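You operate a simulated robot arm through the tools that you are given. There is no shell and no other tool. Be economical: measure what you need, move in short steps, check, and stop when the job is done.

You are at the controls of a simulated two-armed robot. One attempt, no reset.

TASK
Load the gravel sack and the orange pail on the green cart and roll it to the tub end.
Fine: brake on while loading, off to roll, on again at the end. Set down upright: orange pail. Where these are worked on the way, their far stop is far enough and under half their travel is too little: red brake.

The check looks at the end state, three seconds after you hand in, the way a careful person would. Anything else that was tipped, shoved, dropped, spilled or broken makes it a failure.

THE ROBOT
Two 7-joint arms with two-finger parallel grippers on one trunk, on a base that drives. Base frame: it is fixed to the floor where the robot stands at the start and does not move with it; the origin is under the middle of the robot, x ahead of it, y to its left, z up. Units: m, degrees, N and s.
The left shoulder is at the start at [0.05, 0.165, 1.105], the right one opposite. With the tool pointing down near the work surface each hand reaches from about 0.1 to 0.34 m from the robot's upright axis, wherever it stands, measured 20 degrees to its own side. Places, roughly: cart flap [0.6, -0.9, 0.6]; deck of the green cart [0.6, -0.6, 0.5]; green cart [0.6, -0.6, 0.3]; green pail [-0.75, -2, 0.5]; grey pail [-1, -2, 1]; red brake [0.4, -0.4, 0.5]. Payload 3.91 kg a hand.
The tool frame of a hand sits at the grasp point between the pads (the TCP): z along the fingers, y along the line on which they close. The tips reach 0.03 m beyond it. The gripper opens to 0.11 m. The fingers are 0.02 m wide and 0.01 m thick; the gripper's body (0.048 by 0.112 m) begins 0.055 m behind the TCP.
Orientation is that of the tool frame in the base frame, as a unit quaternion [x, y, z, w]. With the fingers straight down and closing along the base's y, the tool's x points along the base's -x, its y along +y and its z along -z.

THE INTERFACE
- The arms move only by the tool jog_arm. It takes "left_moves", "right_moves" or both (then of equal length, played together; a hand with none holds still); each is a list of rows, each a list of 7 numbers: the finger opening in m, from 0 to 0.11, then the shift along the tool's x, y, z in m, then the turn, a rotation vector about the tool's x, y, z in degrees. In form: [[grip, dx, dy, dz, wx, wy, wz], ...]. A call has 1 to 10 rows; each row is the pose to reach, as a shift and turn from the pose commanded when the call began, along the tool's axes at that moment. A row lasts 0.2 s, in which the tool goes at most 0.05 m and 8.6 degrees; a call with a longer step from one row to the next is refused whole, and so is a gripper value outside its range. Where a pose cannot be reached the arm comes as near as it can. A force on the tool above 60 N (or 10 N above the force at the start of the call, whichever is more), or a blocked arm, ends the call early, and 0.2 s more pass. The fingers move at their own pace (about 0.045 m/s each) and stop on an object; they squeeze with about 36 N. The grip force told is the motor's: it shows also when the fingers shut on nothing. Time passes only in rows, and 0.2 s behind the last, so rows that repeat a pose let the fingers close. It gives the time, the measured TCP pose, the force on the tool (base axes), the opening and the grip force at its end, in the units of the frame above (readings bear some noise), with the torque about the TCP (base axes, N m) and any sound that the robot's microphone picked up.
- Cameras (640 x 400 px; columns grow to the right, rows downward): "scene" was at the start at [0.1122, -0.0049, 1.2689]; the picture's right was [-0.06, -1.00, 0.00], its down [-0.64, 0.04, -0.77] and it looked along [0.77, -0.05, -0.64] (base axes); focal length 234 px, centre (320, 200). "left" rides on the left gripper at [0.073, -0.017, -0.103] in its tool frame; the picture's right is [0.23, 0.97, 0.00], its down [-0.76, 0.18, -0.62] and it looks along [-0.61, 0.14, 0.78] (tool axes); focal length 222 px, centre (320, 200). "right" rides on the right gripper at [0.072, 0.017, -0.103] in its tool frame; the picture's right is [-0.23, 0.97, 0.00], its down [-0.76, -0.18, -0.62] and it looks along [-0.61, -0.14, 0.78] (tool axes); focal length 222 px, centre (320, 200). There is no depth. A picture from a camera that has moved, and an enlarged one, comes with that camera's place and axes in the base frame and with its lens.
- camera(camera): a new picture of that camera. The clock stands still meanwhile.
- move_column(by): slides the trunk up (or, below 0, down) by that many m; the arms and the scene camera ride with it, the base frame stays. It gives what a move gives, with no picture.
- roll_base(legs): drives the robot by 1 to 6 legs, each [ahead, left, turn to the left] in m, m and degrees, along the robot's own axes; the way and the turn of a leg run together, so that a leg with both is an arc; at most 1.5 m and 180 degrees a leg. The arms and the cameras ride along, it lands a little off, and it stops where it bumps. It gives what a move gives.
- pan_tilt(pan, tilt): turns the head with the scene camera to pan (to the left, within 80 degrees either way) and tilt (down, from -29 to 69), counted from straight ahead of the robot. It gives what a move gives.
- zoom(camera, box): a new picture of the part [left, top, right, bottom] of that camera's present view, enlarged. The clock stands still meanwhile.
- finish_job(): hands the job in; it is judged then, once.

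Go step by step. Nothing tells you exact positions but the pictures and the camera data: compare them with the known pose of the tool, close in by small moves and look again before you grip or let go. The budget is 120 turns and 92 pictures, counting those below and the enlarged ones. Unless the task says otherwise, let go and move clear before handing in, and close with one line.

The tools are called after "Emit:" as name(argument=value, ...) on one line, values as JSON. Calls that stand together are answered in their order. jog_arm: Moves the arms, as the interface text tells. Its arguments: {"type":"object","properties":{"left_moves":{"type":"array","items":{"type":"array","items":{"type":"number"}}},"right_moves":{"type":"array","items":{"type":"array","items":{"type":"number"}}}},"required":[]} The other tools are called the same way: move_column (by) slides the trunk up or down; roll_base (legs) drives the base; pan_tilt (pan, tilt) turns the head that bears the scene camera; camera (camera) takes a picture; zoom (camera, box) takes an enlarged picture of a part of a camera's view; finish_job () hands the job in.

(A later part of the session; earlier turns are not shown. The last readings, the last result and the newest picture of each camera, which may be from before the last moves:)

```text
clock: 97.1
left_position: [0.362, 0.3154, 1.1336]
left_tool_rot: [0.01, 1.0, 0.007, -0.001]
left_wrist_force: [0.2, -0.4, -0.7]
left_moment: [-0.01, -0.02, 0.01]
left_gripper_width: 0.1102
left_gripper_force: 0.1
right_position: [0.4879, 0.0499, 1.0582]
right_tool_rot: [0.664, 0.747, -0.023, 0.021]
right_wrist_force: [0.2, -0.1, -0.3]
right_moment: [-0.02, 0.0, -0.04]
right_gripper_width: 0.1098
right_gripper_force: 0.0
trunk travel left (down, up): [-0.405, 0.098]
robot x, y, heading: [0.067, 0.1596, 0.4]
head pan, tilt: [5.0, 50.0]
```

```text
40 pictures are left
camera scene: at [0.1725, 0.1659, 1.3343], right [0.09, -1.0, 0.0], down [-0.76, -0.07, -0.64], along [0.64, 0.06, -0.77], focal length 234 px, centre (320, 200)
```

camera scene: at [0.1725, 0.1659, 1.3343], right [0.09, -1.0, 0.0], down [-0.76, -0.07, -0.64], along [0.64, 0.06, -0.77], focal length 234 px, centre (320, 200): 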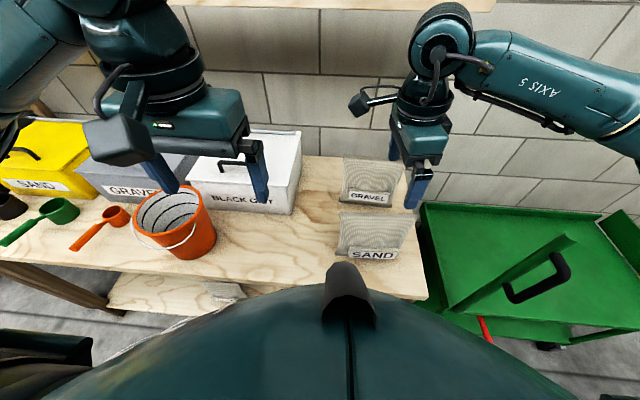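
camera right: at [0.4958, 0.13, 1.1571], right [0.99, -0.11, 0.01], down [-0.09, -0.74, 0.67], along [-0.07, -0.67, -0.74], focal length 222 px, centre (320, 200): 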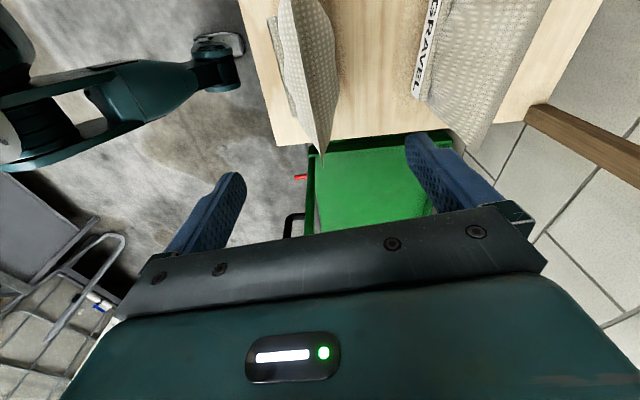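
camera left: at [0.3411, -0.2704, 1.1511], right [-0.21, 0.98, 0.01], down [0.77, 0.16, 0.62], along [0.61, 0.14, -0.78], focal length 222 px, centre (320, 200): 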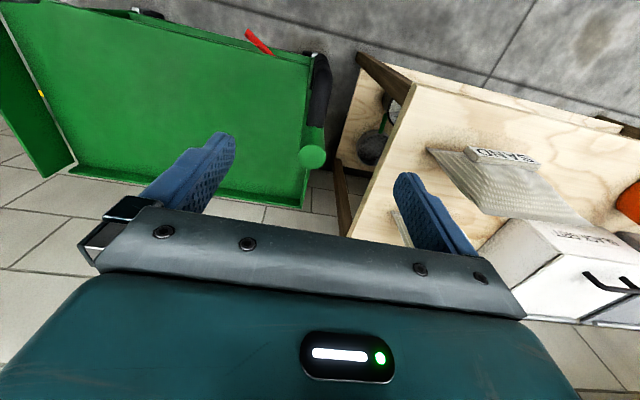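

Refined: bench top z≈0.728; gravel's top edge at about (0.643, 0.06, 0.93), sand's at x≈0.48. I'll roll forward 5 cm and reach the right hand over the gravel sack.

Emit:
roll_base(legs=[[0.05, 0, 0]])

Emit:
jog_arm(right_moves=[[0.11, 0.0, 0.03, 0, 0, 1.8, 3], [0.11, 0.0, 0.06, 0, 0, 3.6, 6.7], [0.11, 0.0, 0.085, 0.005, 0, 3.6, 6.7], [0.11, 0.0, 0.105, 0.005, 0, 3.6, 6.7], [0.11, 0.0, 0.105, 0.005, 0, 3.6, 6.7]])

Emit:
camera(camera="right")

Emit:
camera(camera="scene")

```text
clock: 98.2
left_position: [0.4026, 0.3162, 1.1343]
left_tool_rot: [0.009, 1.0, 0.006, 0.0]
left_wrist_force: [1.0, -0.4, -0.5]
left_moment: [0.02, -0.01, -0.01]
left_gripper_width: 0.1098
left_gripper_force: 0.0
right_position: [0.5284, 0.0508, 1.0568]
right_tool_rot: [0.664, 0.747, -0.023, 0.02]
right_wrist_force: [-0.1, -0.2, 0.1]
right_moment: [-0.02, -0.03, 0.0]
right_gripper_width: 0.1098
right_gripper_force: 0.2
trunk travel left (down, up): [-0.405, 0.098]
robot x, y, heading: [0.109, 0.1594, 0.5]
head pan, tilt: [5.0, 50.0]
stopped in leg 1: the robot was blocked; the commanded pose is now the measured one
```

```text
clock: 99.4
left_position: [0.4036, 0.3149, 1.1325]
left_tool_rot: [0.008, 1.0, 0.007, -0.001]
left_wrist_force: [-0.3, 0.0, -0.4]
left_moment: [0.0, 0.01, -0.04]
left_gripper_width: 0.1099
left_gripper_force: 0.0
right_position: [0.6336, 0.0619, 1.0489]
right_tool_rot: [0.707, 0.708, -0.002, -0.002]
right_wrist_force: [0.6, 0.1, 0.2]
right_moment: [0.0, 0.03, 0.01]
right_gripper_width: 0.11
right_gripper_force: 0.1
trunk travel left (down, up): [-0.405, 0.098]
robot x, y, heading: [0.1106, 0.1572, 0.4]
head pan, tilt: [5.0, 50.0]
```

```text
39 pictures are left
camera right: at [0.6512, 0.135, 1.1538], right [0.97, -0.23, 0.0], down [-0.17, -0.76, 0.62], along [-0.14, -0.61, -0.78], focal length 222 px, centre (320, 200)
```

right: 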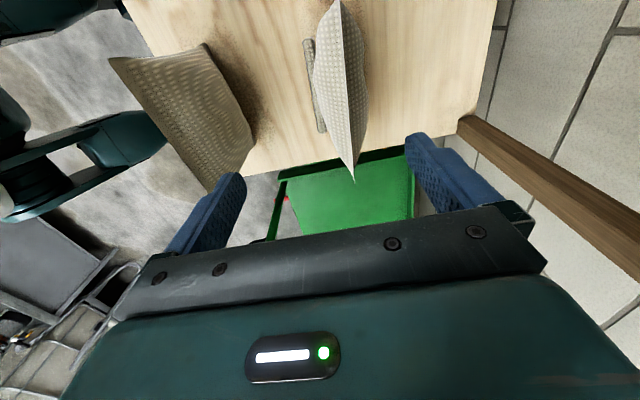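

```text
38 pictures are left
camera scene: at [0.2138, 0.1661, 1.3343], right [0.09, -1.0, 0.0], down [-0.76, -0.07, -0.64], along [0.64, 0.06, -0.77], focal length 234 px, centre (320, 200)
```

scene: 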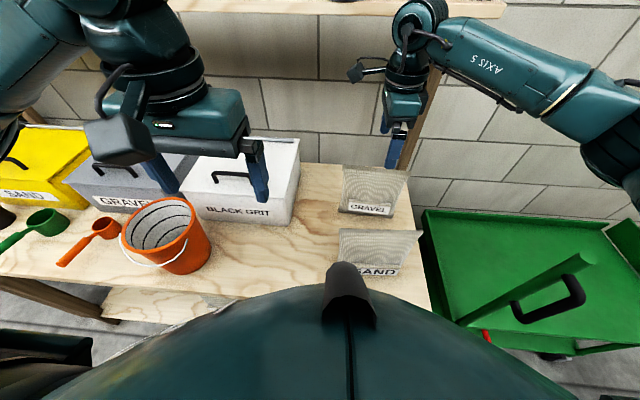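

The gravel sack is right under the hand: its top edge runs from (0.657,-0.02) to (0.668,0.144). I'll raise the trunk for elbow clearance over the post, align, and descend part-way.

Emit:
move_column(by=0.09)

Emit:
jog_arm(right_moves=[[0.11, 0.0, 0.014, 0.04, 0, 0, 2], [0.11, 0.0, 0.028, 0.085, 0, 0, 4], [0.11, 0.0, 0.028, 0.13, 0, 0, 4], [0.11, 0.0, 0.028, 0.16, 0, 0, 4], [0.11, 0.0, 0.028, 0.16, 0, 0, 4]])

Emit:
camera(camera="right")

```text
clock: 100.6
left_position: [0.4044, 0.3171, 1.2231]
left_tool_rot: [0.009, 1.0, 0.007, -0.002]
left_wrist_force: [0.4, 0.1, -0.3]
left_moment: [0.03, 0.02, -0.02]
left_gripper_width: 0.1098
left_gripper_force: 0.1
right_position: [0.6339, 0.0622, 1.1379]
right_tool_rot: [0.706, 0.708, -0.001, -0.001]
right_wrist_force: [-0.4, -0.3, -0.7]
right_moment: [-0.01, 0.04, 0.02]
right_gripper_width: 0.11
right_gripper_force: 0.0
trunk travel left (down, up): [-0.495, 0.008]
robot x, y, heading: [0.1106, 0.1618, 0.7]
head pan, tilt: [5.0, 50.0]
```

```text
clock: 101.8
left_position: [0.4036, 0.3169, 1.223]
left_tool_rot: [0.008, 1.0, 0.006, -0.002]
left_wrist_force: [-0.1, -0.1, -0.5]
left_moment: [-0.01, -0.01, 0.0]
left_gripper_width: 0.1098
left_gripper_force: 0.2
right_position: [0.6599, 0.0627, 0.9784]
right_tool_rot: [0.731, 0.682, -0.001, 0.0]
right_wrist_force: [0.8, -0.1, 0.0]
right_moment: [0.03, 0.0, 0.01]
right_gripper_width: 0.1099
right_gripper_force: 0.0
trunk travel left (down, up): [-0.495, 0.008]
robot x, y, heading: [0.1081, 0.1598, 0.3]
head pan, tilt: [5.0, 50.0]
```

```text
37 pictures are left
camera right: at [0.6824, 0.1339, 1.0823], right [0.96, -0.29, 0.0], down [-0.23, -0.75, 0.62], along [-0.19, -0.6, -0.78], focal length 222 px, centre (320, 200)
```

right: 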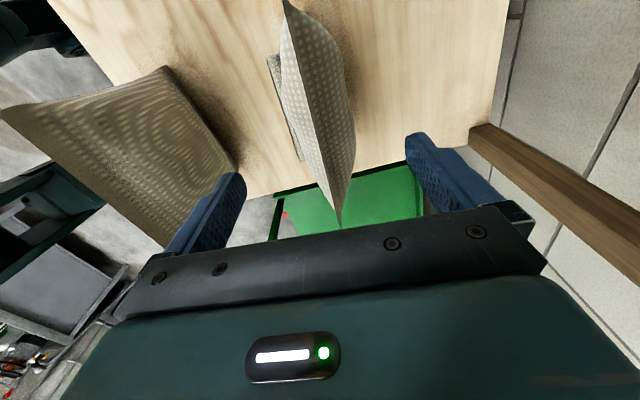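

Well centred over the sack's top edge. Descending and closing.

Emit:
jog_arm(right_moves=[[0.11, 0.0, 0.001, 0.04, 0, 0, 0], [0.11, 0.0, 0.001, 0.075, 0, 0, 0], [0.11, 0.0, 0.001, 0.088, 0, 0, 0], [0.0, 0.0, 0.001, 0.088, 0, 0, 0], [0.0, 0.0, 0.001, 0.088, 0, 0, 0], [0.0, 0.0, 0.001, 0.088, 0, 0, 0], [0.0, 0.0, 0.001, 0.088, 0, 0, 0], [0.0, 0.0, 0.001, 0.088, 0, 0, 0], [0.0, 0.0, 0.001, 0.088, 0, 0, 0], [0.0, 0.0, 0.001, 0.088, 0, 0, 0]])

Emit:
camera(camera="scene")

```text
clock: 104.0
left_position: [0.4047, 0.3165, 1.2217]
left_tool_rot: [0.008, 1.0, 0.006, -0.001]
left_wrist_force: [-0.6, 0.4, 0.1]
left_moment: [0.02, 0.02, 0.03]
left_gripper_width: 0.1099
left_gripper_force: 0.1
right_position: [0.6617, 0.0636, 0.8911]
right_tool_rot: [0.731, 0.683, -0.002, -0.002]
right_wrist_force: [-2.4, 0.7, 0.7]
right_moment: [-0.13, -0.13, 0.25]
right_gripper_width: 0.0577
right_gripper_force: 36.3
trunk travel left (down, up): [-0.495, 0.008]
robot x, y, heading: [0.1114, 0.1602, 0.4]
head pan, tilt: [5.0, 50.0]
```

```text
36 pictures are left
camera scene: at [0.2138, 0.1661, 1.4243], right [0.09, -1.0, 0.0], down [-0.76, -0.07, -0.64], along [0.64, 0.06, -0.77], focal length 234 px, centre (320, 200)
```

scene: 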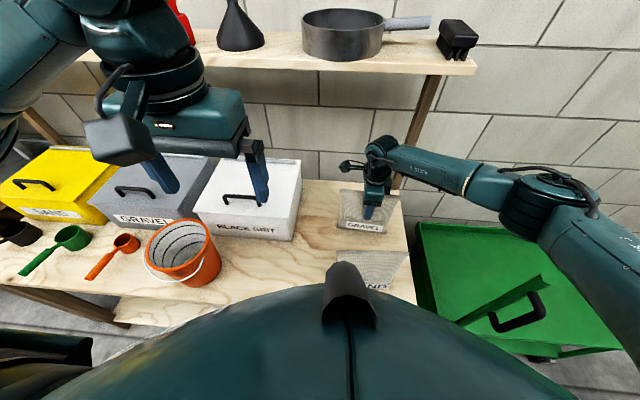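

Gripped at 58 mm. Test lift of 3 cm.

Emit:
jog_arm(right_moves=[[0.0, 0.0, 0.0, -0.01, 0, 0, 0], [0.0, 0.0, 0.0, -0.02, 0, 0, 0], [0.0, 0.0, 0.0, -0.035, 0, 0, 0], [0.0, 0.0, 0.0, -0.035, 0, 0, 0], [0.0, 0.0, 0.0, -0.035, 0, 0, 0]])

Emit:
zoom(camera="scene", box=[300, 130, 460, 290])

```text
clock: 105.2
left_position: [0.4058, 0.3167, 1.2228]
left_tool_rot: [0.009, 1.0, 0.006, -0.001]
left_wrist_force: [0.2, 0.4, -1.1]
left_moment: [-0.02, 0.01, -0.02]
left_gripper_width: 0.11
left_gripper_force: 0.1
right_position: [0.6631, 0.062, 0.9261]
right_tool_rot: [0.731, 0.683, -0.003, -0.003]
right_wrist_force: [-0.2, 0.7, -13.7]
right_moment: [-0.04, -0.02, -0.01]
right_gripper_width: 0.0579
right_gripper_force: 36.0
trunk travel left (down, up): [-0.495, 0.008]
robot x, y, heading: [0.1111, 0.1615, 0.3]
head pan, tilt: [5.0, 50.0]
```

```text
2.50 times, centred on (380, 210) of scene
camera zoom: at [0.2152, 0.1659, 1.4242], right [0.09, -1.0, 0.0], down [-0.76, -0.07, -0.64], along [0.64, 0.06, -0.77], focal length 584 px, centre (170, 175)
```

zoom: 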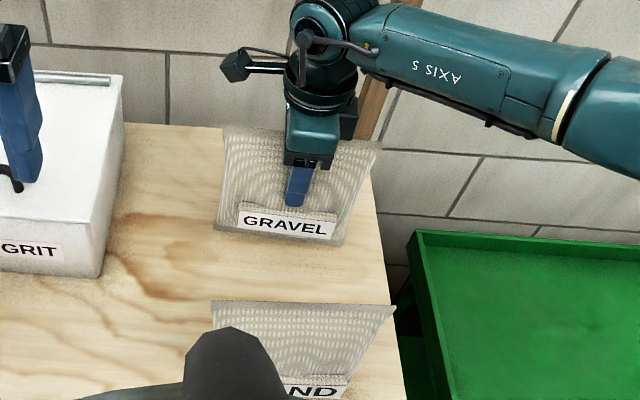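

Lifted securely (~1.4 kg). I'll raise it well clear of the sand, back away and go right over the cart.

Emit:
jog_arm(right_moves=[[0.0, 0.0, 0.0, -0.04, 0, 0, 0], [0.0, 0.0, 0.0, -0.08, 0, 0, 0], [0.0, 0.0, 0.0, -0.12, 0, 0, 0], [0.0, 0.0, 0.0, -0.16, 0, 0, 0], [0.0, 0.0, 0.0, -0.2, 0, 0, 0], [0.0, 0.0, 0.0, -0.22, 0, 0, 0]])

Emit:
roll_base(legs=[[-0.13, 0, 0]])

Emit:
roll_base(legs=[[0, -0.4, 0], [0, -0.41, 0]])

Emit:
camera(camera="scene")

```text
clock: 106.7
left_position: [0.4039, 0.3152, 1.2238]
left_tool_rot: [0.009, 1.0, 0.006, -0.002]
left_wrist_force: [0.3, -0.1, 0.7]
left_moment: [-0.01, -0.07, 0.0]
left_gripper_width: 0.11
left_gripper_force: 0.0
right_position: [0.6571, 0.0612, 1.129]
right_tool_rot: [0.731, 0.682, -0.019, -0.01]
right_wrist_force: [0.7, -1.3, -18.5]
right_moment: [0.26, 0.34, -0.05]
right_gripper_width: 0.0579
right_gripper_force: 36.1
trunk travel left (down, up): [-0.495, 0.008]
robot x, y, heading: [0.1094, 0.1581, 0.7]
head pan, tilt: [5.0, 50.0]
stopped in row 6 (right hand): the force on the tool passed its limit at 66 N (the readings are from after the stop); the commanded pose is now the measured one
```

```text
clock: 107.9
left_position: [0.2758, 0.3161, 1.2227]
left_tool_rot: [0.009, 1.0, 0.007, -0.002]
left_wrist_force: [-0.4, -0.3, -0.1]
left_moment: [0.01, -0.04, 0.0]
left_gripper_width: 0.1098
left_gripper_force: 0.1
right_position: [0.5272, 0.0618, 1.132]
right_tool_rot: [0.731, 0.683, -0.016, -0.01]
right_wrist_force: [-1.1, 0.5, -13.1]
right_moment: [-0.02, -0.04, -0.02]
right_gripper_width: 0.0579
right_gripper_force: 35.6
trunk travel left (down, up): [-0.495, 0.008]
robot x, y, heading: [-0.0183, 0.1591, 0.3]
head pan, tilt: [5.0, 50.0]
```

```text
clock: 115.8
left_position: [0.2825, -0.495, 1.2232]
left_tool_rot: [0.007, 1.0, 0.007, -0.002]
left_wrist_force: [-0.3, -0.8, 1.2]
left_moment: [-0.03, -0.02, -0.03]
left_gripper_width: 0.1102
left_gripper_force: 0.1
right_position: [0.5369, -0.7483, 1.1311]
right_tool_rot: [0.729, 0.685, -0.015, -0.009]
right_wrist_force: [-0.2, 0.3, -13.6]
right_moment: [-0.02, -0.02, 0.02]
right_gripper_width: 0.0578
right_gripper_force: 35.9
trunk travel left (down, up): [-0.495, 0.008]
robot x, y, heading: [-0.0112, -0.6532, 0.8]
head pan, tilt: [5.0, 50.0]
```

```text
34 pictures are left
camera scene: at [0.093, -0.6465, 1.4242], right [0.1, -1.0, 0.0], down [-0.76, -0.07, -0.64], along [0.64, 0.06, -0.77], focal length 234 px, centre (320, 200)
```

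scene: 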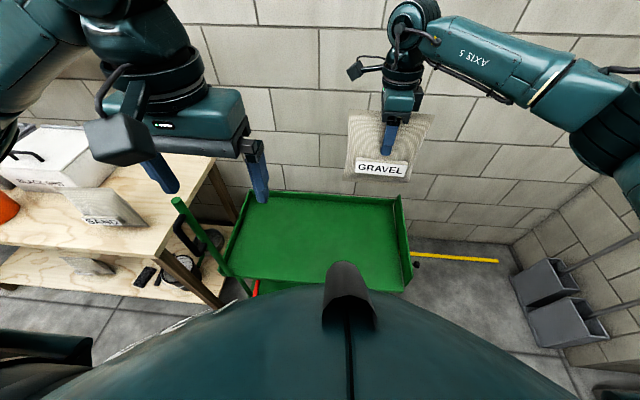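

The sack hangs over the deck at (0.54, -0.75). Lowering the trunk.

Emit:
move_column(by=-0.36)

Emit:
camera(camera="scene")

Emit:
camera(camera="right")

```text
clock: 119.2
left_position: [0.2822, -0.4961, 0.8621]
left_tool_rot: [0.008, 1.0, 0.007, -0.001]
left_wrist_force: [-0.2, 0.6, 0.0]
left_moment: [0.02, 0.01, 0.02]
left_gripper_width: 0.1099
left_gripper_force: 0.0
right_position: [0.5363, -0.7492, 0.7709]
right_tool_rot: [0.728, 0.685, -0.018, -0.008]
right_wrist_force: [-0.4, 0.5, -13.5]
right_moment: [-0.02, -0.03, 0.01]
right_gripper_width: 0.0579
right_gripper_force: 35.7
trunk travel left (down, up): [-0.135, 0.368]
robot x, y, heading: [-0.013, -0.6564, 0.6]
head pan, tilt: [5.0, 50.0]
```

```text
33 pictures are left
camera scene: at [0.0925, -0.6463, 1.0642], right [0.1, -1.0, 0.0], down [-0.76, -0.07, -0.64], along [0.64, 0.06, -0.77], focal length 234 px, centre (320, 200)
```

scene: 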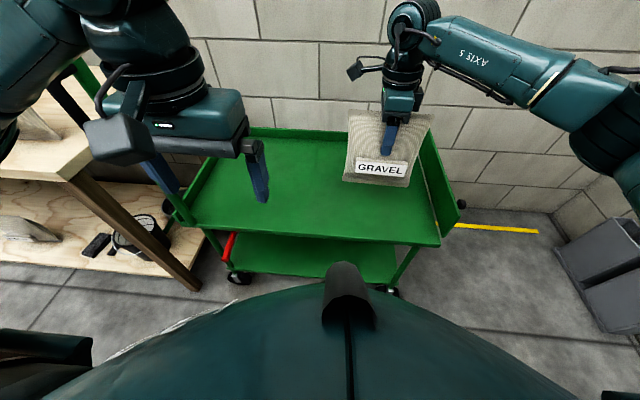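

```text
32 pictures are left
camera right: at [0.5616, -0.6765, 0.874], right [0.96, -0.29, -0.03], down [-0.2, -0.74, 0.64], along [-0.21, -0.6, -0.77], focal length 222 px, centre (320, 200)
```

right: 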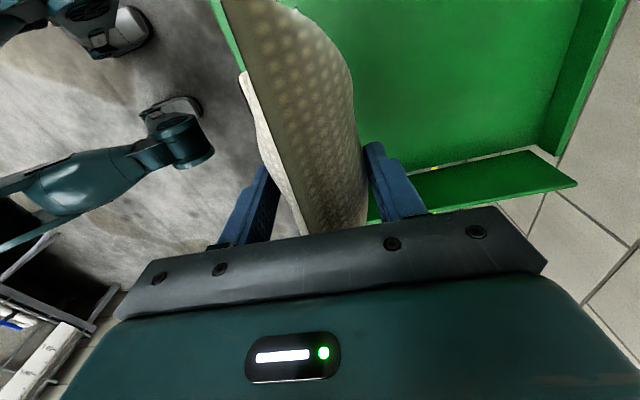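

Emit:
jog_arm(right_moves=[[0.0, 0.0, 0.03, 0.02, 0, 0, 0], [0.0, 0.0, 0.04, 0.05, 0, 0, 0], [0.0, 0.0, 0.04, 0.07, 0, 0, 0], [0.0, 0.0, 0.04, 0.08, 0, 0, 0], [0.0, 0.0, 0.04, 0.085, 0, 0, 0], [0.0, 0.0, 0.04, 0.088, 0, 0, 0]])

```text
clock: 120.7
left_position: [0.2829, -0.4954, 0.8631]
left_tool_rot: [0.008, 1.0, 0.006, -0.002]
left_wrist_force: [-0.5, 0.9, 0.4]
left_moment: [-0.02, 0.01, 0.0]
left_gripper_width: 0.1099
left_gripper_force: 0.0
right_position: [0.5731, -0.7523, 0.6827]
right_tool_rot: [0.73, 0.683, -0.018, -0.009]
right_wrist_force: [0.2, 0.3, -13.9]
right_moment: [-0.05, -0.03, -0.05]
right_gripper_width: 0.0582
right_gripper_force: 35.6
trunk travel left (down, up): [-0.135, 0.368]
robot x, y, heading: [-0.0135, -0.6531, 0.5]
head pan, tilt: [5.0, 50.0]
```

Still hanging free; lowering in millimetre steps until it touches.

Emit:
jog_arm(right_moves=[[0.0, 0.0, 0.0, 0.005, 0, 0, 0], [0.0, 0.0, 0.0, 0.01, 0, 0, 0], [0.0, 0.0, 0.0, 0.014, 0, 0, 0], [0.0, 0.0, 0.0, 0.014, 0, 0, 0]])

Emit:
zoom(camera="scene", box=[300, 70, 500, 270])

```text
clock: 121.7
left_position: [0.2811, -0.4962, 0.8641]
left_tool_rot: [0.008, 1.0, 0.006, 0.0]
left_wrist_force: [0.7, -0.4, 0.4]
left_moment: [0.05, 0.03, 0.0]
left_gripper_width: 0.1102
left_gripper_force: 0.1
right_position: [0.5715, -0.7537, 0.6734]
right_tool_rot: [0.73, 0.684, -0.013, -0.008]
right_wrist_force: [-5.3, -7.8, 13.7]
right_moment: [0.94, -0.11, 0.15]
right_gripper_width: 0.0578
right_gripper_force: 36.0
trunk travel left (down, up): [-0.135, 0.368]
robot x, y, heading: [-0.0078, -0.6543, 0.5]
head pan, tilt: [5.0, 50.0]
```

```text
2.00 times, centred on (400, 170) of scene
camera zoom: at [0.0904, -0.6465, 1.0649], right [0.1, -1.0, 0.0], down [-0.76, -0.07, -0.64], along [0.64, 0.06, -0.77], focal length 467 px, centre (160, 260)
```

zoom: 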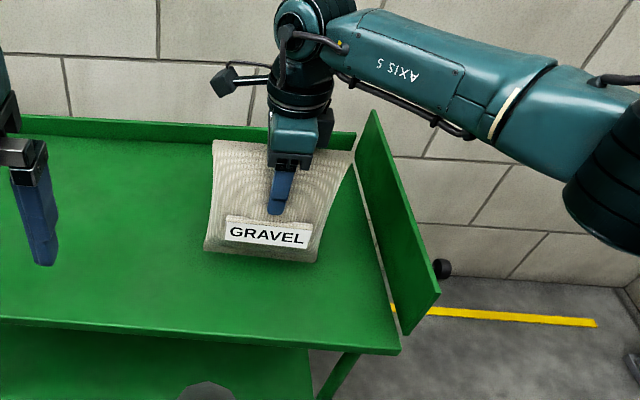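

It rests on the deck. Releasing and lifting straight off.

Emit:
jog_arm(right_moves=[[0.06, 0.0, 0.0, 0.0, 0, 0, 0], [0.085, 0.0, 0.0, 0.0, 0, 0, 0], [0.11, 0.0, 0.0, 0.0, 0, 0, 0], [0.11, 0.0, 0.0, 0.0, 0, 0, 0], [0.11, 0.0, 0.0, -0.03, 0, 0, 0], [0.11, 0.0, 0.0, -0.07, 0, 0, 0], [0.11, 0.0, 0.0, -0.11, 0, 0, 0], [0.11, 0.0, 0.0, -0.15, 0, 0, 0]])

Emit:
move_column(by=0.3)

Emit:
camera(camera="scene")

```text
clock: 123.5
left_position: [0.2809, -0.4953, 0.8641]
left_tool_rot: [0.009, 1.0, 0.006, -0.001]
left_wrist_force: [-0.1, 0.5, -0.9]
left_moment: [-0.01, -0.01, -0.01]
left_gripper_width: 0.11
left_gripper_force: 0.0
right_position: [0.5771, -0.7506, 0.8184]
right_tool_rot: [0.729, 0.684, -0.016, -0.009]
right_wrist_force: [0.3, 0.3, -0.9]
right_moment: [0.01, 0.0, 0.0]
right_gripper_width: 0.1098
right_gripper_force: 0.0
trunk travel left (down, up): [-0.135, 0.368]
robot x, y, heading: [-0.0119, -0.652, 0.8]
head pan, tilt: [5.0, 50.0]
```

```text
clock: 126.5
left_position: [0.2811, -0.4958, 1.1636]
left_tool_rot: [0.008, 1.0, 0.006, -0.001]
left_wrist_force: [-0.3, -0.2, 0.5]
left_moment: [0.0, 0.0, 0.01]
left_gripper_width: 0.11
left_gripper_force: 0.0
right_position: [0.5787, -0.7504, 1.1174]
right_tool_rot: [0.729, 0.684, -0.017, -0.009]
right_wrist_force: [-0.5, -0.2, 0.1]
right_moment: [0.02, 0.02, 0.02]
right_gripper_width: 0.11
right_gripper_force: 0.0
trunk travel left (down, up): [-0.435, 0.068]
robot x, y, heading: [-0.0138, -0.654, 0.6]
head pan, tilt: [5.0, 50.0]
```

```text
30 pictures are left
camera scene: at [0.0917, -0.6461, 1.3643], right [0.1, -1.0, 0.0], down [-0.76, -0.07, -0.64], along [0.64, 0.06, -0.77], focal length 234 px, centre (320, 200)
```

scene: 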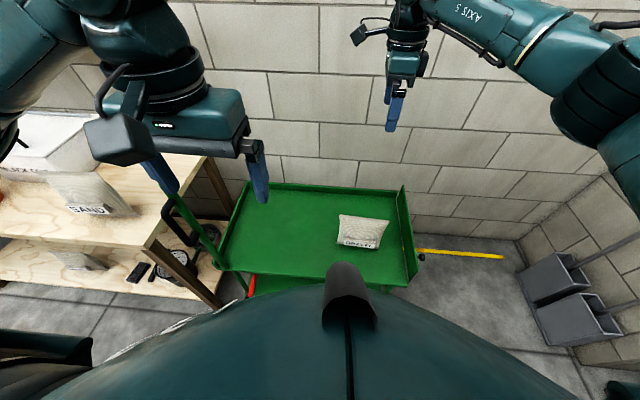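

The gravel sack stands well on the deck. Now the orange pail at about (0.48, 0.56), rim z≈0.89: I'll drive over and look down at it with the right hand.

Emit:
roll_base(legs=[[-0.1, 0, 0], [0, 0.65, 0], [0, 0.65, 0]])

Emit:
camera(camera="scene")

Emit:
camera(camera="right")

```text
clock: 139.0
left_position: [0.1602, 0.7958, 1.1636]
left_tool_rot: [0.003, 1.0, 0.006, -0.003]
left_wrist_force: [0.3, 0.5, -0.8]
left_moment: [0.02, 0.0, -0.03]
left_gripper_width: 0.1098
left_gripper_force: 0.0
right_position: [0.4585, 0.5447, 1.1182]
right_tool_rot: [0.727, 0.687, -0.017, -0.008]
right_wrist_force: [0.0, 0.4, -0.2]
right_moment: [0.0, 0.01, 0.0]
right_gripper_width: 0.1099
right_gripper_force: 0.0
trunk travel left (down, up): [-0.435, 0.068]
robot x, y, heading: [-0.1338, 0.6365, 0.9]
head pan, tilt: [5.0, 50.0]
```

```text
29 pictures are left
camera scene: at [-0.0283, 0.6448, 1.3643], right [0.1, -0.99, 0.0], down [-0.76, -0.08, -0.64], along [0.64, 0.07, -0.77], focal length 234 px, centre (320, 200)
```

scene: 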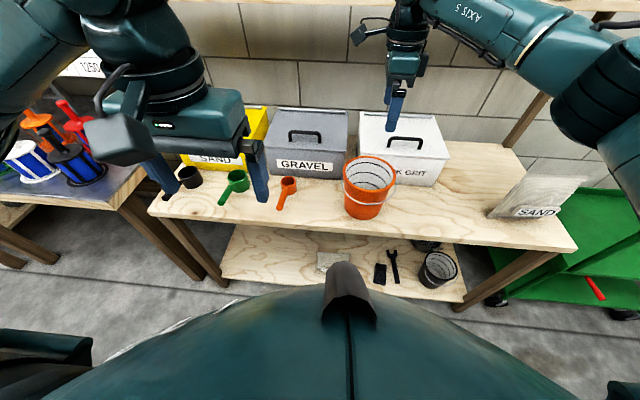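

```text
28 pictures are left
camera right: at [0.4835, 0.6169, 1.2204], right [0.96, -0.28, -0.03], down [-0.2, -0.74, 0.64], along [-0.2, -0.61, -0.77], focal length 222 px, centre (320, 200)
```

right: 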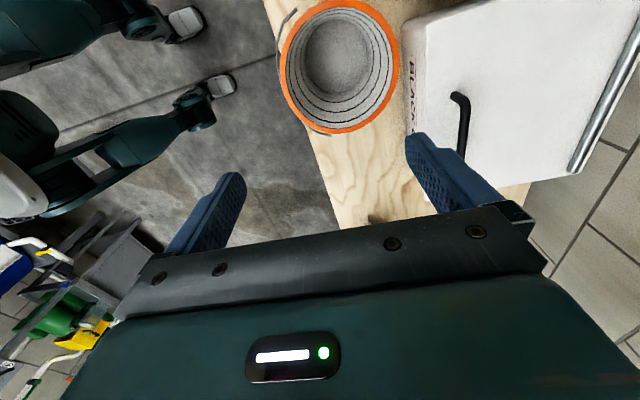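

The rim is at z≈0.885, centre (0.486, 0.56), radius ≈0.08. Let me zoom to see where the bail lies.

Emit:
zoom(camera="right", box=[240, 0, 440, 150])

Emit:
zoom(camera="scene", box=[300, 130, 440, 240])

```text
2.67 times, centred on (340, 75) of right
camera zoom: at [0.4835, 0.6169, 1.2204], right [0.96, -0.28, -0.03], down [-0.2, -0.74, 0.64], along [-0.2, -0.61, -0.77], focal length 592 px, centre (267, 533)
```

zoom: 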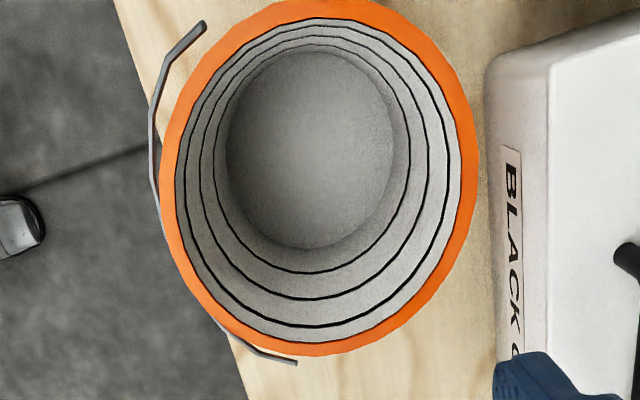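

```text
3.64 times, centred on (370, 185) of scene
camera zoom: at [-0.0283, 0.6448, 1.3643], right [0.1, -0.99, 0.0], down [-0.76, -0.08, -0.64], along [0.64, 0.07, -0.77], focal length 849 px, centre (138, 254)
```

zoom: 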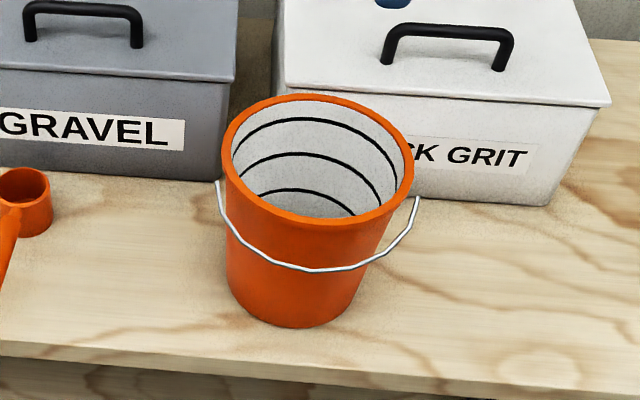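

The bail hangs low at the near side (z≈0.85), and the far side is too close to the grit box; I'll pinch the near rim with a shallow grip (tips at z≈0.86). First a pre-grasp pose above it.

Emit:
jog_arm(right_moves=[[0.09, 0.005, -0.015, 0.04, -1, 0.3, -1.6], [0.09, 0.01, -0.03, 0.08, -2, 0.7, -3.2], [0.09, 0.014, -0.046, 0.12, -2, 0.7, -3.2], [0.09, 0.014, -0.046, 0.168, -2, 0.7, -3.2], [0.09, 0.014, -0.046, 0.168, -2, 0.7, -3.2]])

Emit:
camera(camera="right")

```text
clock: 140.2
left_position: [0.161, 0.7965, 1.1642]
left_tool_rot: [0.003, 1.0, 0.006, -0.001]
left_wrist_force: [-0.3, -1.3, 0.9]
left_moment: [0.0, -0.04, 0.01]
left_gripper_width: 0.11
left_gripper_force: 0.2
right_position: [0.4068, 0.5558, 0.9519]
right_tool_rot: [0.707, 0.707, 0.001, -0.001]
right_wrist_force: [0.4, -0.3, 0.5]
right_moment: [0.0, 0.01, 0.01]
right_gripper_width: 0.09
right_gripper_force: 0.0
trunk travel left (down, up): [-0.435, 0.068]
robot x, y, heading: [-0.1296, 0.6346, 0.9]
head pan, tilt: [5.0, 50.0]
```

```text
25 pictures are left
camera right: at [0.4251, 0.6296, 1.0563], right [0.97, -0.23, 0.0], down [-0.18, -0.76, 0.62], along [-0.14, -0.61, -0.78], focal length 222 px, centre (320, 200)
```

right: 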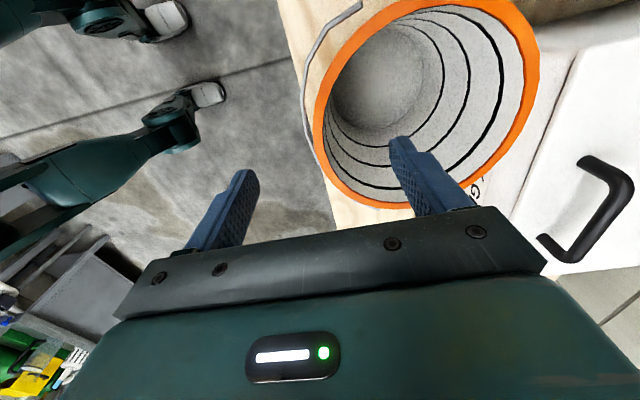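

Aligned with the near rim (wall at x≈0.412). Descending to z≈0.889 and closing.

Emit:
jog_arm(right_moves=[[0.05, 0, 0.005, 0.03, 0, 0, 0], [0.05, 0, 0.005, 0.055, 0, 0, 0], [0.05, 0, 0.005, 0.063, 0, 0, 0], [0.0, 0, 0.005, 0.063, 0, 0, 0], [0.0, 0, 0.005, 0.063, 0, 0, 0], [0.0, 0, 0.005, 0.063, 0, 0, 0], [0.0, 0, 0.005, 0.063, 0, 0, 0], [0.0, 0, 0.005, 0.063, 0, 0, 0]])

Emit:
camera(camera="right")

```text
clock: 142.0
left_position: [0.1595, 0.797, 1.1634]
left_tool_rot: [0.003, 1.0, 0.006, -0.001]
left_wrist_force: [-0.8, 0.2, -0.2]
left_moment: [-0.05, -0.03, 0.03]
left_gripper_width: 0.1099
left_gripper_force: 0.0
right_position: [0.4133, 0.5587, 0.8895]
right_tool_rot: [0.708, 0.706, 0.003, 0.001]
right_wrist_force: [3.0, -2.6, 10.2]
right_moment: [-0.12, -1.76, -0.34]
right_gripper_width: 0.0131
right_gripper_force: 36.5
trunk travel left (down, up): [-0.435, 0.068]
robot x, y, heading: [-0.1313, 0.6344, 0.9]
head pan, tilt: [5.0, 50.0]
```

```text
24 pictures are left
camera right: at [0.4301, 0.6306, 0.9953], right [0.97, -0.23, 0.0], down [-0.18, -0.76, 0.62], along [-0.14, -0.6, -0.78], focal length 222 px, centre (320, 200)
```

right: 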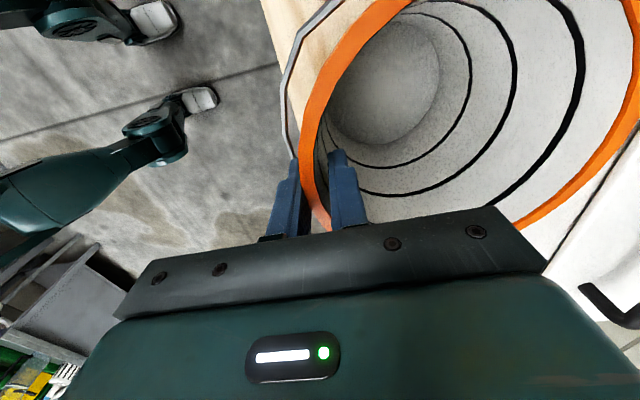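

Rim pinched (13 mm). Test lift.

Emit:
jog_arm(right_moves=[[0.0, 0, 0, -0.01, 0, 0, 0], [0.0, 0, 0, -0.02, 0, 0, 0], [0.0, 0, 0, -0.035, 0, 0, 0], [0.0, 0, 0, -0.05, 0, 0, 0], [0.0, 0, 0, -0.05, 0, 0, 0]])

Emit:
camera(camera="scene")

```text
clock: 143.2
left_position: [0.1604, 0.7958, 1.1625]
left_tool_rot: [0.004, 1.0, 0.006, -0.002]
left_wrist_force: [1.2, -0.1, 0.2]
left_moment: [-0.04, 0.01, -0.03]
left_gripper_width: 0.1103
left_gripper_force: 0.1
right_position: [0.4122, 0.561, 0.9386]
right_tool_rot: [0.707, 0.707, 0.0, 0.0]
right_wrist_force: [-1.1, -0.1, -1.4]
right_moment: [-0.05, 0.07, 0.0]
right_gripper_width: 0.0099
right_gripper_force: 35.9
trunk travel left (down, up): [-0.435, 0.068]
robot x, y, heading: [-0.1332, 0.637, 1.0]
head pan, tilt: [5.0, 50.0]
```

```text
23 pictures are left
camera scene: at [-0.0281, 0.6446, 1.3643], right [0.1, -0.99, 0.0], down [-0.76, -0.08, -0.64], along [0.64, 0.07, -0.77], focal length 234 px, centre (320, 200)
```

scene: 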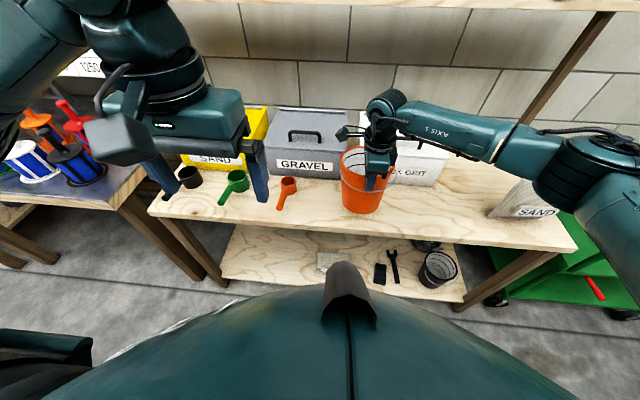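

The load reading is tiny; check whether the pail came along.

Emit:
zoom(camera="scene", box=[310, 120, 430, 230])

Emit:
camera(camera="right")

```text
3.64 times, centred on (370, 175) of scene
camera zoom: at [-0.0281, 0.6446, 1.3643], right [0.1, -0.99, 0.0], down [-0.76, -0.08, -0.64], along [0.64, 0.07, -0.77], focal length 849 px, centre (138, 291)
```

zoom: 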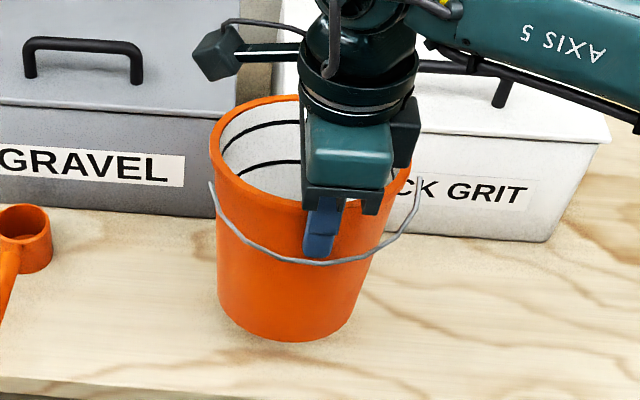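

```text
21 pictures are left
camera right: at [0.4294, 0.6325, 1.0428], right [0.97, -0.23, 0.0], down [-0.18, -0.76, 0.62], along [-0.14, -0.61, -0.78], focal length 222 px, centre (320, 200)
```

right: 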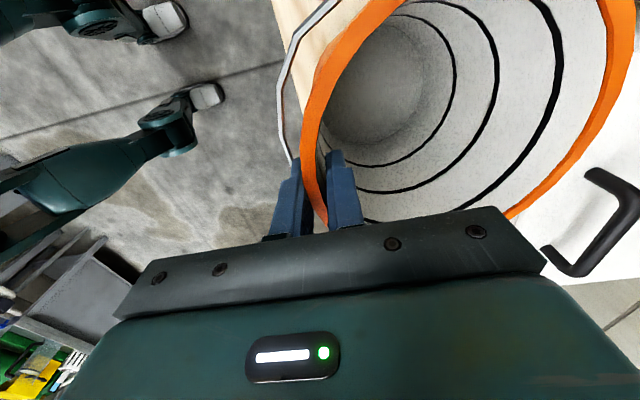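

The pail is held and light. Raising it high, backing out, and driving over the cart.

Emit:
jog_arm(right_moves=[[0.0, 0, 0, -0.045, 0, 0, 0], [0.0, 0, 0, -0.09, 0, 0, 0], [0.0, 0, 0, -0.135, 0, 0, 0], [0.0, 0, 0, -0.17, 0, 0, 0], [0.0, 0, 0, -0.17, 0, 0, 0]])

Emit:
move_column(by=0.065)

Emit:
roll_base(legs=[[-0.1, 0, 0], [0, -0.5, 0], [0, -0.51, 0]])

Emit:
camera(camera="scene")

```text
clock: 144.4
left_position: [0.1607, 0.7967, 1.1626]
left_tool_rot: [0.004, 1.0, 0.006, -0.002]
left_wrist_force: [0.0, -0.4, -0.2]
left_moment: [-0.01, 0.01, -0.01]
left_gripper_width: 0.1102
left_gripper_force: 0.2
right_position: [0.4116, 0.56, 1.1092]
right_tool_rot: [0.707, 0.707, 0.001, -0.001]
right_wrist_force: [0.3, 0.2, -2.0]
right_moment: [0.02, 0.11, -0.01]
right_gripper_width: 0.0101
right_gripper_force: 35.7
trunk travel left (down, up): [-0.435, 0.068]
robot x, y, heading: [-0.1352, 0.6354, 1.0]
head pan, tilt: [5.0, 50.0]
```

```text
clock: 145.5
left_position: [0.1609, 0.7959, 1.2277]
left_tool_rot: [0.004, 1.0, 0.007, -0.001]
left_wrist_force: [-0.9, -0.2, -0.2]
left_moment: [0.0, -0.03, -0.02]
left_gripper_width: 0.1098
left_gripper_force: 0.0
right_position: [0.4114, 0.5594, 1.1733]
right_tool_rot: [0.707, 0.707, 0.001, 0.0]
right_wrist_force: [0.3, 0.2, -1.1]
right_moment: [-0.03, 0.12, -0.02]
right_gripper_width: 0.0101
right_gripper_force: 36.0
trunk travel left (down, up): [-0.5, 0.003]
robot x, y, heading: [-0.1306, 0.6357, 1.2]
head pan, tilt: [5.0, 50.0]
```

```text
clock: 155.8
left_position: [0.0842, -0.2211, 1.2275]
left_tool_rot: [-0.001, 1.0, 0.007, -0.002]
left_wrist_force: [0.8, -0.9, 0.7]
left_moment: [0.0, -0.02, 0.0]
left_gripper_width: 0.11
left_gripper_force: 0.0
right_position: [0.3345, -0.4572, 1.1738]
right_tool_rot: [0.704, 0.71, 0.0, -0.001]
right_wrist_force: [-0.5, 0.7, -1.4]
right_moment: [0.0, 0.11, 0.01]
right_gripper_width: 0.0101
right_gripper_force: 35.8
trunk travel left (down, up): [-0.5, 0.003]
robot x, y, heading: [-0.2063, -0.3842, 1.6]
head pan, tilt: [5.0, 50.0]
```

```text
20 pictures are left
camera scene: at [-0.1045, -0.3759, 1.4293], right [0.11, -0.99, 0.0], down [-0.76, -0.09, -0.64], along [0.64, 0.07, -0.77], focal length 234 px, centre (320, 200)
```

scene: 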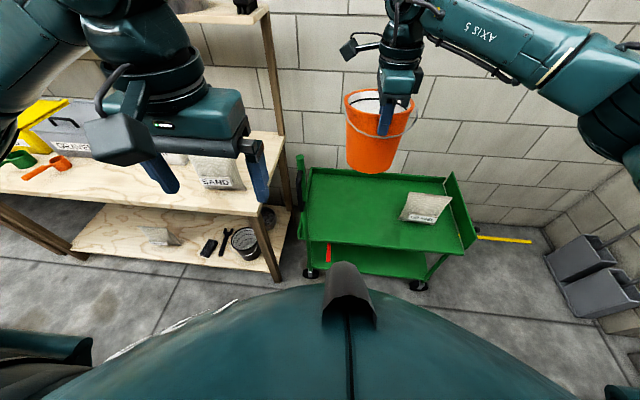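

Pail hangs upright. Driving forward over the deck and lowering the trunk.

Emit:
roll_base(legs=[[0.19, 0.0, -1.5]])

Emit:
move_column(by=-0.42)

Emit:
camera(camera="scene")

```text
clock: 157.3
left_position: [0.2776, -0.2265, 1.2267]
left_tool_rot: [0.011, 1.0, 0.006, -0.002]
left_wrist_force: [-0.5, -0.4, -0.7]
left_moment: [0.03, 0.03, -0.03]
left_gripper_width: 0.11
left_gripper_force: 0.1
right_position: [0.5226, -0.4675, 1.1747]
right_tool_rot: [0.713, 0.701, 0.001, 0.0]
right_wrist_force: [0.6, 0.5, -1.6]
right_moment: [0.0, 0.11, 0.0]
right_gripper_width: 0.0101
right_gripper_force: 35.9
trunk travel left (down, up): [-0.5, 0.003]
robot x, y, heading: [-0.0214, -0.3847, -0.0]
head pan, tilt: [5.0, 50.0]
```

```text
refused: -0.42 is not a number from -0.4 to 0.4
```

```text
19 pictures are left
camera scene: at [0.0858, -0.3757, 1.4292], right [0.09, -1.0, 0.0], down [-0.76, -0.07, -0.64], along [0.64, 0.06, -0.77], focal length 234 px, centre (320, 200)
```

scene: 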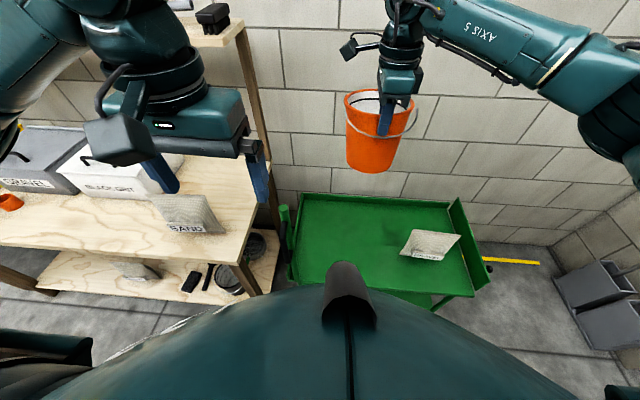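

Emit:
move_column(by=-0.4)

Emit:
camera(camera="scene")

```text
clock: 161.2
left_position: [0.2771, -0.2262, 0.8274]
left_tool_rot: [0.012, 1.0, 0.006, -0.002]
left_wrist_force: [0.0, -0.1, 0.6]
left_moment: [0.03, 0.0, -0.03]
left_gripper_width: 0.11
left_gripper_force: 0.0
right_position: [0.5237, -0.4666, 0.773]
right_tool_rot: [0.713, 0.702, 0.001, -0.001]
right_wrist_force: [-0.6, 0.2, -1.4]
right_moment: [-0.01, 0.08, 0.0]
right_gripper_width: 0.01
right_gripper_force: 35.6
trunk travel left (down, up): [-0.1, 0.403]
robot x, y, heading: [-0.0187, -0.3817, 0.1]
head pan, tilt: [5.0, 50.0]
```

```text
18 pictures are left
camera scene: at [0.085, -0.3757, 1.0293], right [0.09, -1.0, 0.0], down [-0.76, -0.07, -0.64], along [0.64, 0.06, -0.77], focal length 234 px, centre (320, 200)
```

scene: 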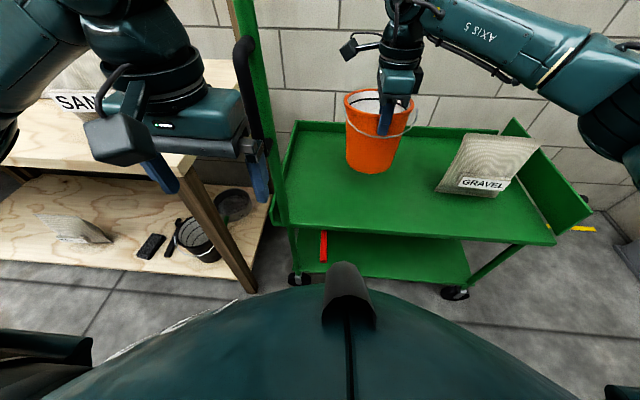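

Emit:
jog_arm(right_moves=[[0.0, 0, 0, 0.03, 0, 0, 0], [0.0, 0, 0, 0.06, 0, 0, 0], [0.0, 0, 0, 0.075, 0, 0, 0], [0.0, 0, 0, 0.083, 0, 0, 0], [0.0, 0, 0, 0.087, 0, 0, 0], [0.0, 0, 0, 0.087, 0, 0, 0]])

```text
clock: 162.6
left_position: [0.2759, -0.2258, 0.8286]
left_tool_rot: [0.011, 1.0, 0.006, -0.001]
left_wrist_force: [-0.6, 0.1, -0.4]
left_moment: [0.02, 0.02, 0.03]
left_gripper_width: 0.1102
left_gripper_force: 0.1
right_position: [0.5225, -0.468, 0.6856]
right_tool_rot: [0.713, 0.702, 0.0, 0.0]
right_wrist_force: [0.0, -0.1, -1.9]
right_moment: [0.0, 0.12, 0.04]
right_gripper_width: 0.01
right_gripper_force: 36.3
trunk travel left (down, up): [-0.1, 0.403]
robot x, y, heading: [-0.014, -0.3855, 0.0]
head pan, tilt: [5.0, 50.0]
```

Emit:
jog_arm(right_moves=[[0.0, 0, 0, 0.004, 0, 0, 0], [0.0, 0, 0, 0.008, 0, 0, 0], [0.0, 0, 0, 0.008, 0, 0, 0]])

Emit:
zoom(camera="scene", box=[300, 60, 460, 220])

```text
clock: 163.4
left_position: [0.2751, -0.227, 0.8286]
left_tool_rot: [0.012, 1.0, 0.006, -0.001]
left_wrist_force: [-0.4, -0.2, -0.1]
left_moment: [-0.03, 0.02, 0.0]
left_gripper_width: 0.1099
left_gripper_force: 0.1
right_position: [0.523, -0.4664, 0.6807]
right_tool_rot: [0.713, 0.701, 0.003, 0.001]
right_wrist_force: [-4.4, -1.7, 12.6]
right_moment: [-0.02, -0.72, -0.1]
right_gripper_width: 0.01
right_gripper_force: 35.9
trunk travel left (down, up): [-0.1, 0.403]
robot x, y, heading: [-0.0181, -0.3868, 0.1]
head pan, tilt: [5.0, 50.0]
```

```text
2.50 times, centred on (380, 140) of scene
camera zoom: at [0.0838, -0.3756, 1.0297], right [0.09, -1.0, 0.0], down [-0.76, -0.07, -0.64], along [0.64, 0.06, -0.77], focal length 584 px, centre (170, 350)
```

zoom: 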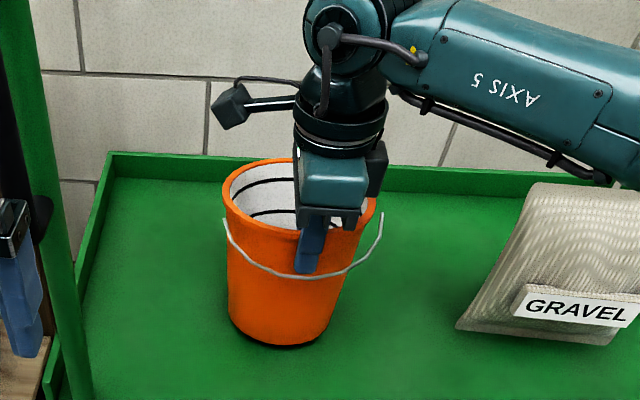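

In contact with the deck. Open slightly and lift away.

Emit:
jog_arm(right_moves=[[0.02, 0, 0, -0.002, 0, 0, 0], [0.03, 0, 0, -0.002, 0, 0, 0], [0.03, 0, 0, -0.002, 0, 0, 0], [0.03, 0, 0, -0.02, 0, 0, 0], [0.03, 0, 0, -0.05, 0, 0, 0], [0.03, 0, 0, -0.1, 0, 0, 0], [0.05, 0, 0, -0.14, 0, 0, 0]])

Emit:
camera(camera="scene")

```text
clock: 165.0
left_position: [0.276, -0.2256, 0.8272]
left_tool_rot: [0.012, 1.0, 0.007, -0.002]
left_wrist_force: [-0.3, 0.5, 0.1]
left_moment: [0.03, 0.01, 0.02]
left_gripper_width: 0.1098
left_gripper_force: 0.1
right_position: [0.5235, -0.4672, 0.818]
right_tool_rot: [0.712, 0.702, 0.0, -0.001]
right_wrist_force: [-0.2, 0.4, -0.6]
right_moment: [-0.03, -0.01, 0.0]
right_gripper_width: 0.0502
right_gripper_force: 0.0
trunk travel left (down, up): [-0.1, 0.403]
robot x, y, heading: [-0.0172, -0.3815, 0.1]
head pan, tilt: [5.0, 50.0]
```

```text
16 pictures are left
camera scene: at [0.0849, -0.3756, 1.0293], right [0.09, -1.0, 0.0], down [-0.76, -0.07, -0.64], along [0.64, 0.06, -0.77], focal length 234 px, centre (320, 200)
```

scene: 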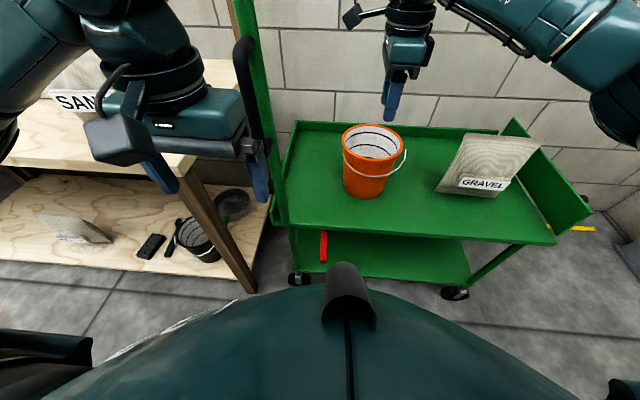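

Pail is upright and free. Now brake off: back away, turn the right hand back to its normal yaw and lower toward the lever as before.

Emit:
roll_base(legs=[[-0.12, 0, 0]])

Emit:
jog_arm(right_moves=[[0.05, -0.004, -0.019, 0.012, 0, 0, -8.5], [0.05, -0.008, -0.038, 0.024, 0, 0, -17], [0.05, -0.012, -0.057, 0.036, 0, 0, -25.5], [0.05, -0.016, -0.076, 0.048, 0, 0, -34], [0.05, -0.02, -0.095, 0.06, 0, 0, -42.5], [0.05, -0.024, -0.114, 0.072, 0, 0, -51], [0.05, -0.028, -0.133, 0.084, 0, 0, -59.5], [0.05, -0.032, -0.152, 0.096, 0, 0, -68], [0.05, -0.037, -0.171, 0.108, 0, 0, -76.5], [0.05, -0.042, -0.19, 0.12, 0, 0, -85]])

Emit:
roll_base(legs=[[0, 0.15, 0]])

Emit:
move_column(by=-0.095)

```text
clock: 166.2
left_position: [0.1576, -0.2266, 0.8282]
left_tool_rot: [0.011, 1.0, 0.006, -0.002]
left_wrist_force: [0.0, 0.0, 0.2]
left_moment: [0.01, 0.02, -0.01]
left_gripper_width: 0.1101
left_gripper_force: 0.2
right_position: [0.4057, -0.4671, 0.8187]
right_tool_rot: [0.712, 0.702, 0.001, 0.0]
right_wrist_force: [0.5, 0.7, 0.6]
right_moment: [-0.02, 0.02, -0.02]
right_gripper_width: 0.0504
right_gripper_force: 0.0
trunk travel left (down, up): [-0.1, 0.403]
robot x, y, heading: [-0.1339, -0.3861, -0.1]
head pan, tilt: [5.0, 50.0]
```

```text
clock: 168.4
left_position: [0.1591, -0.2253, 0.827]
left_tool_rot: [0.011, 1.0, 0.006, -0.002]
left_wrist_force: [0.9, 0.5, 0.0]
left_moment: [-0.01, 0.0, -0.01]
left_gripper_width: 0.1101
left_gripper_force: 0.1
right_position: [0.2172, -0.5064, 0.6977]
right_tool_rot: [0.048, 0.999, 0.0, 0.0]
right_wrist_force: [-0.2, 0.2, -0.5]
right_moment: [0.01, 0.01, 0.01]
right_gripper_width: 0.0502
right_gripper_force: 0.1
trunk travel left (down, up): [-0.1, 0.403]
robot x, y, heading: [-0.1371, -0.382, 0.0]
head pan, tilt: [5.0, 50.0]
```

```text
clock: 170.3
left_position: [0.1589, -0.0778, 0.8275]
left_tool_rot: [0.011, 1.0, 0.006, -0.002]
left_wrist_force: [-0.2, -0.1, 0.4]
left_moment: [0.01, -0.02, 0.03]
left_gripper_width: 0.1097
left_gripper_force: 0.0
right_position: [0.2152, -0.358, 0.6982]
right_tool_rot: [0.05, 0.999, 0.001, 0.0]
right_wrist_force: [-0.1, 0.2, -0.4]
right_moment: [-0.01, 0.02, 0.0]
right_gripper_width: 0.05
right_gripper_force: 0.0
trunk travel left (down, up): [-0.1, 0.403]
robot x, y, heading: [-0.1384, -0.2337, 0.3]
head pan, tilt: [5.0, 50.0]
```

```text
clock: 171.6
left_position: [0.1588, -0.0772, 0.7333]
left_tool_rot: [0.011, 1.0, 0.007, 0.0]
left_wrist_force: [-1.1, 0.4, -0.1]
left_moment: [0.01, 0.01, -0.01]
left_gripper_width: 0.1101
left_gripper_force: 0.1
right_position: [0.2158, -0.3576, 0.6013]
right_tool_rot: [0.051, 0.999, 0.001, 0.0]
right_wrist_force: [0.4, 0.4, 1.2]
right_moment: [0.0, -0.05, 0.01]
right_gripper_width: 0.0499
right_gripper_force: 0.2
trunk travel left (down, up): [-0.005, 0.498]
robot x, y, heading: [-0.1408, -0.2342, 0.2]
head pan, tilt: [5.0, 50.0]
```

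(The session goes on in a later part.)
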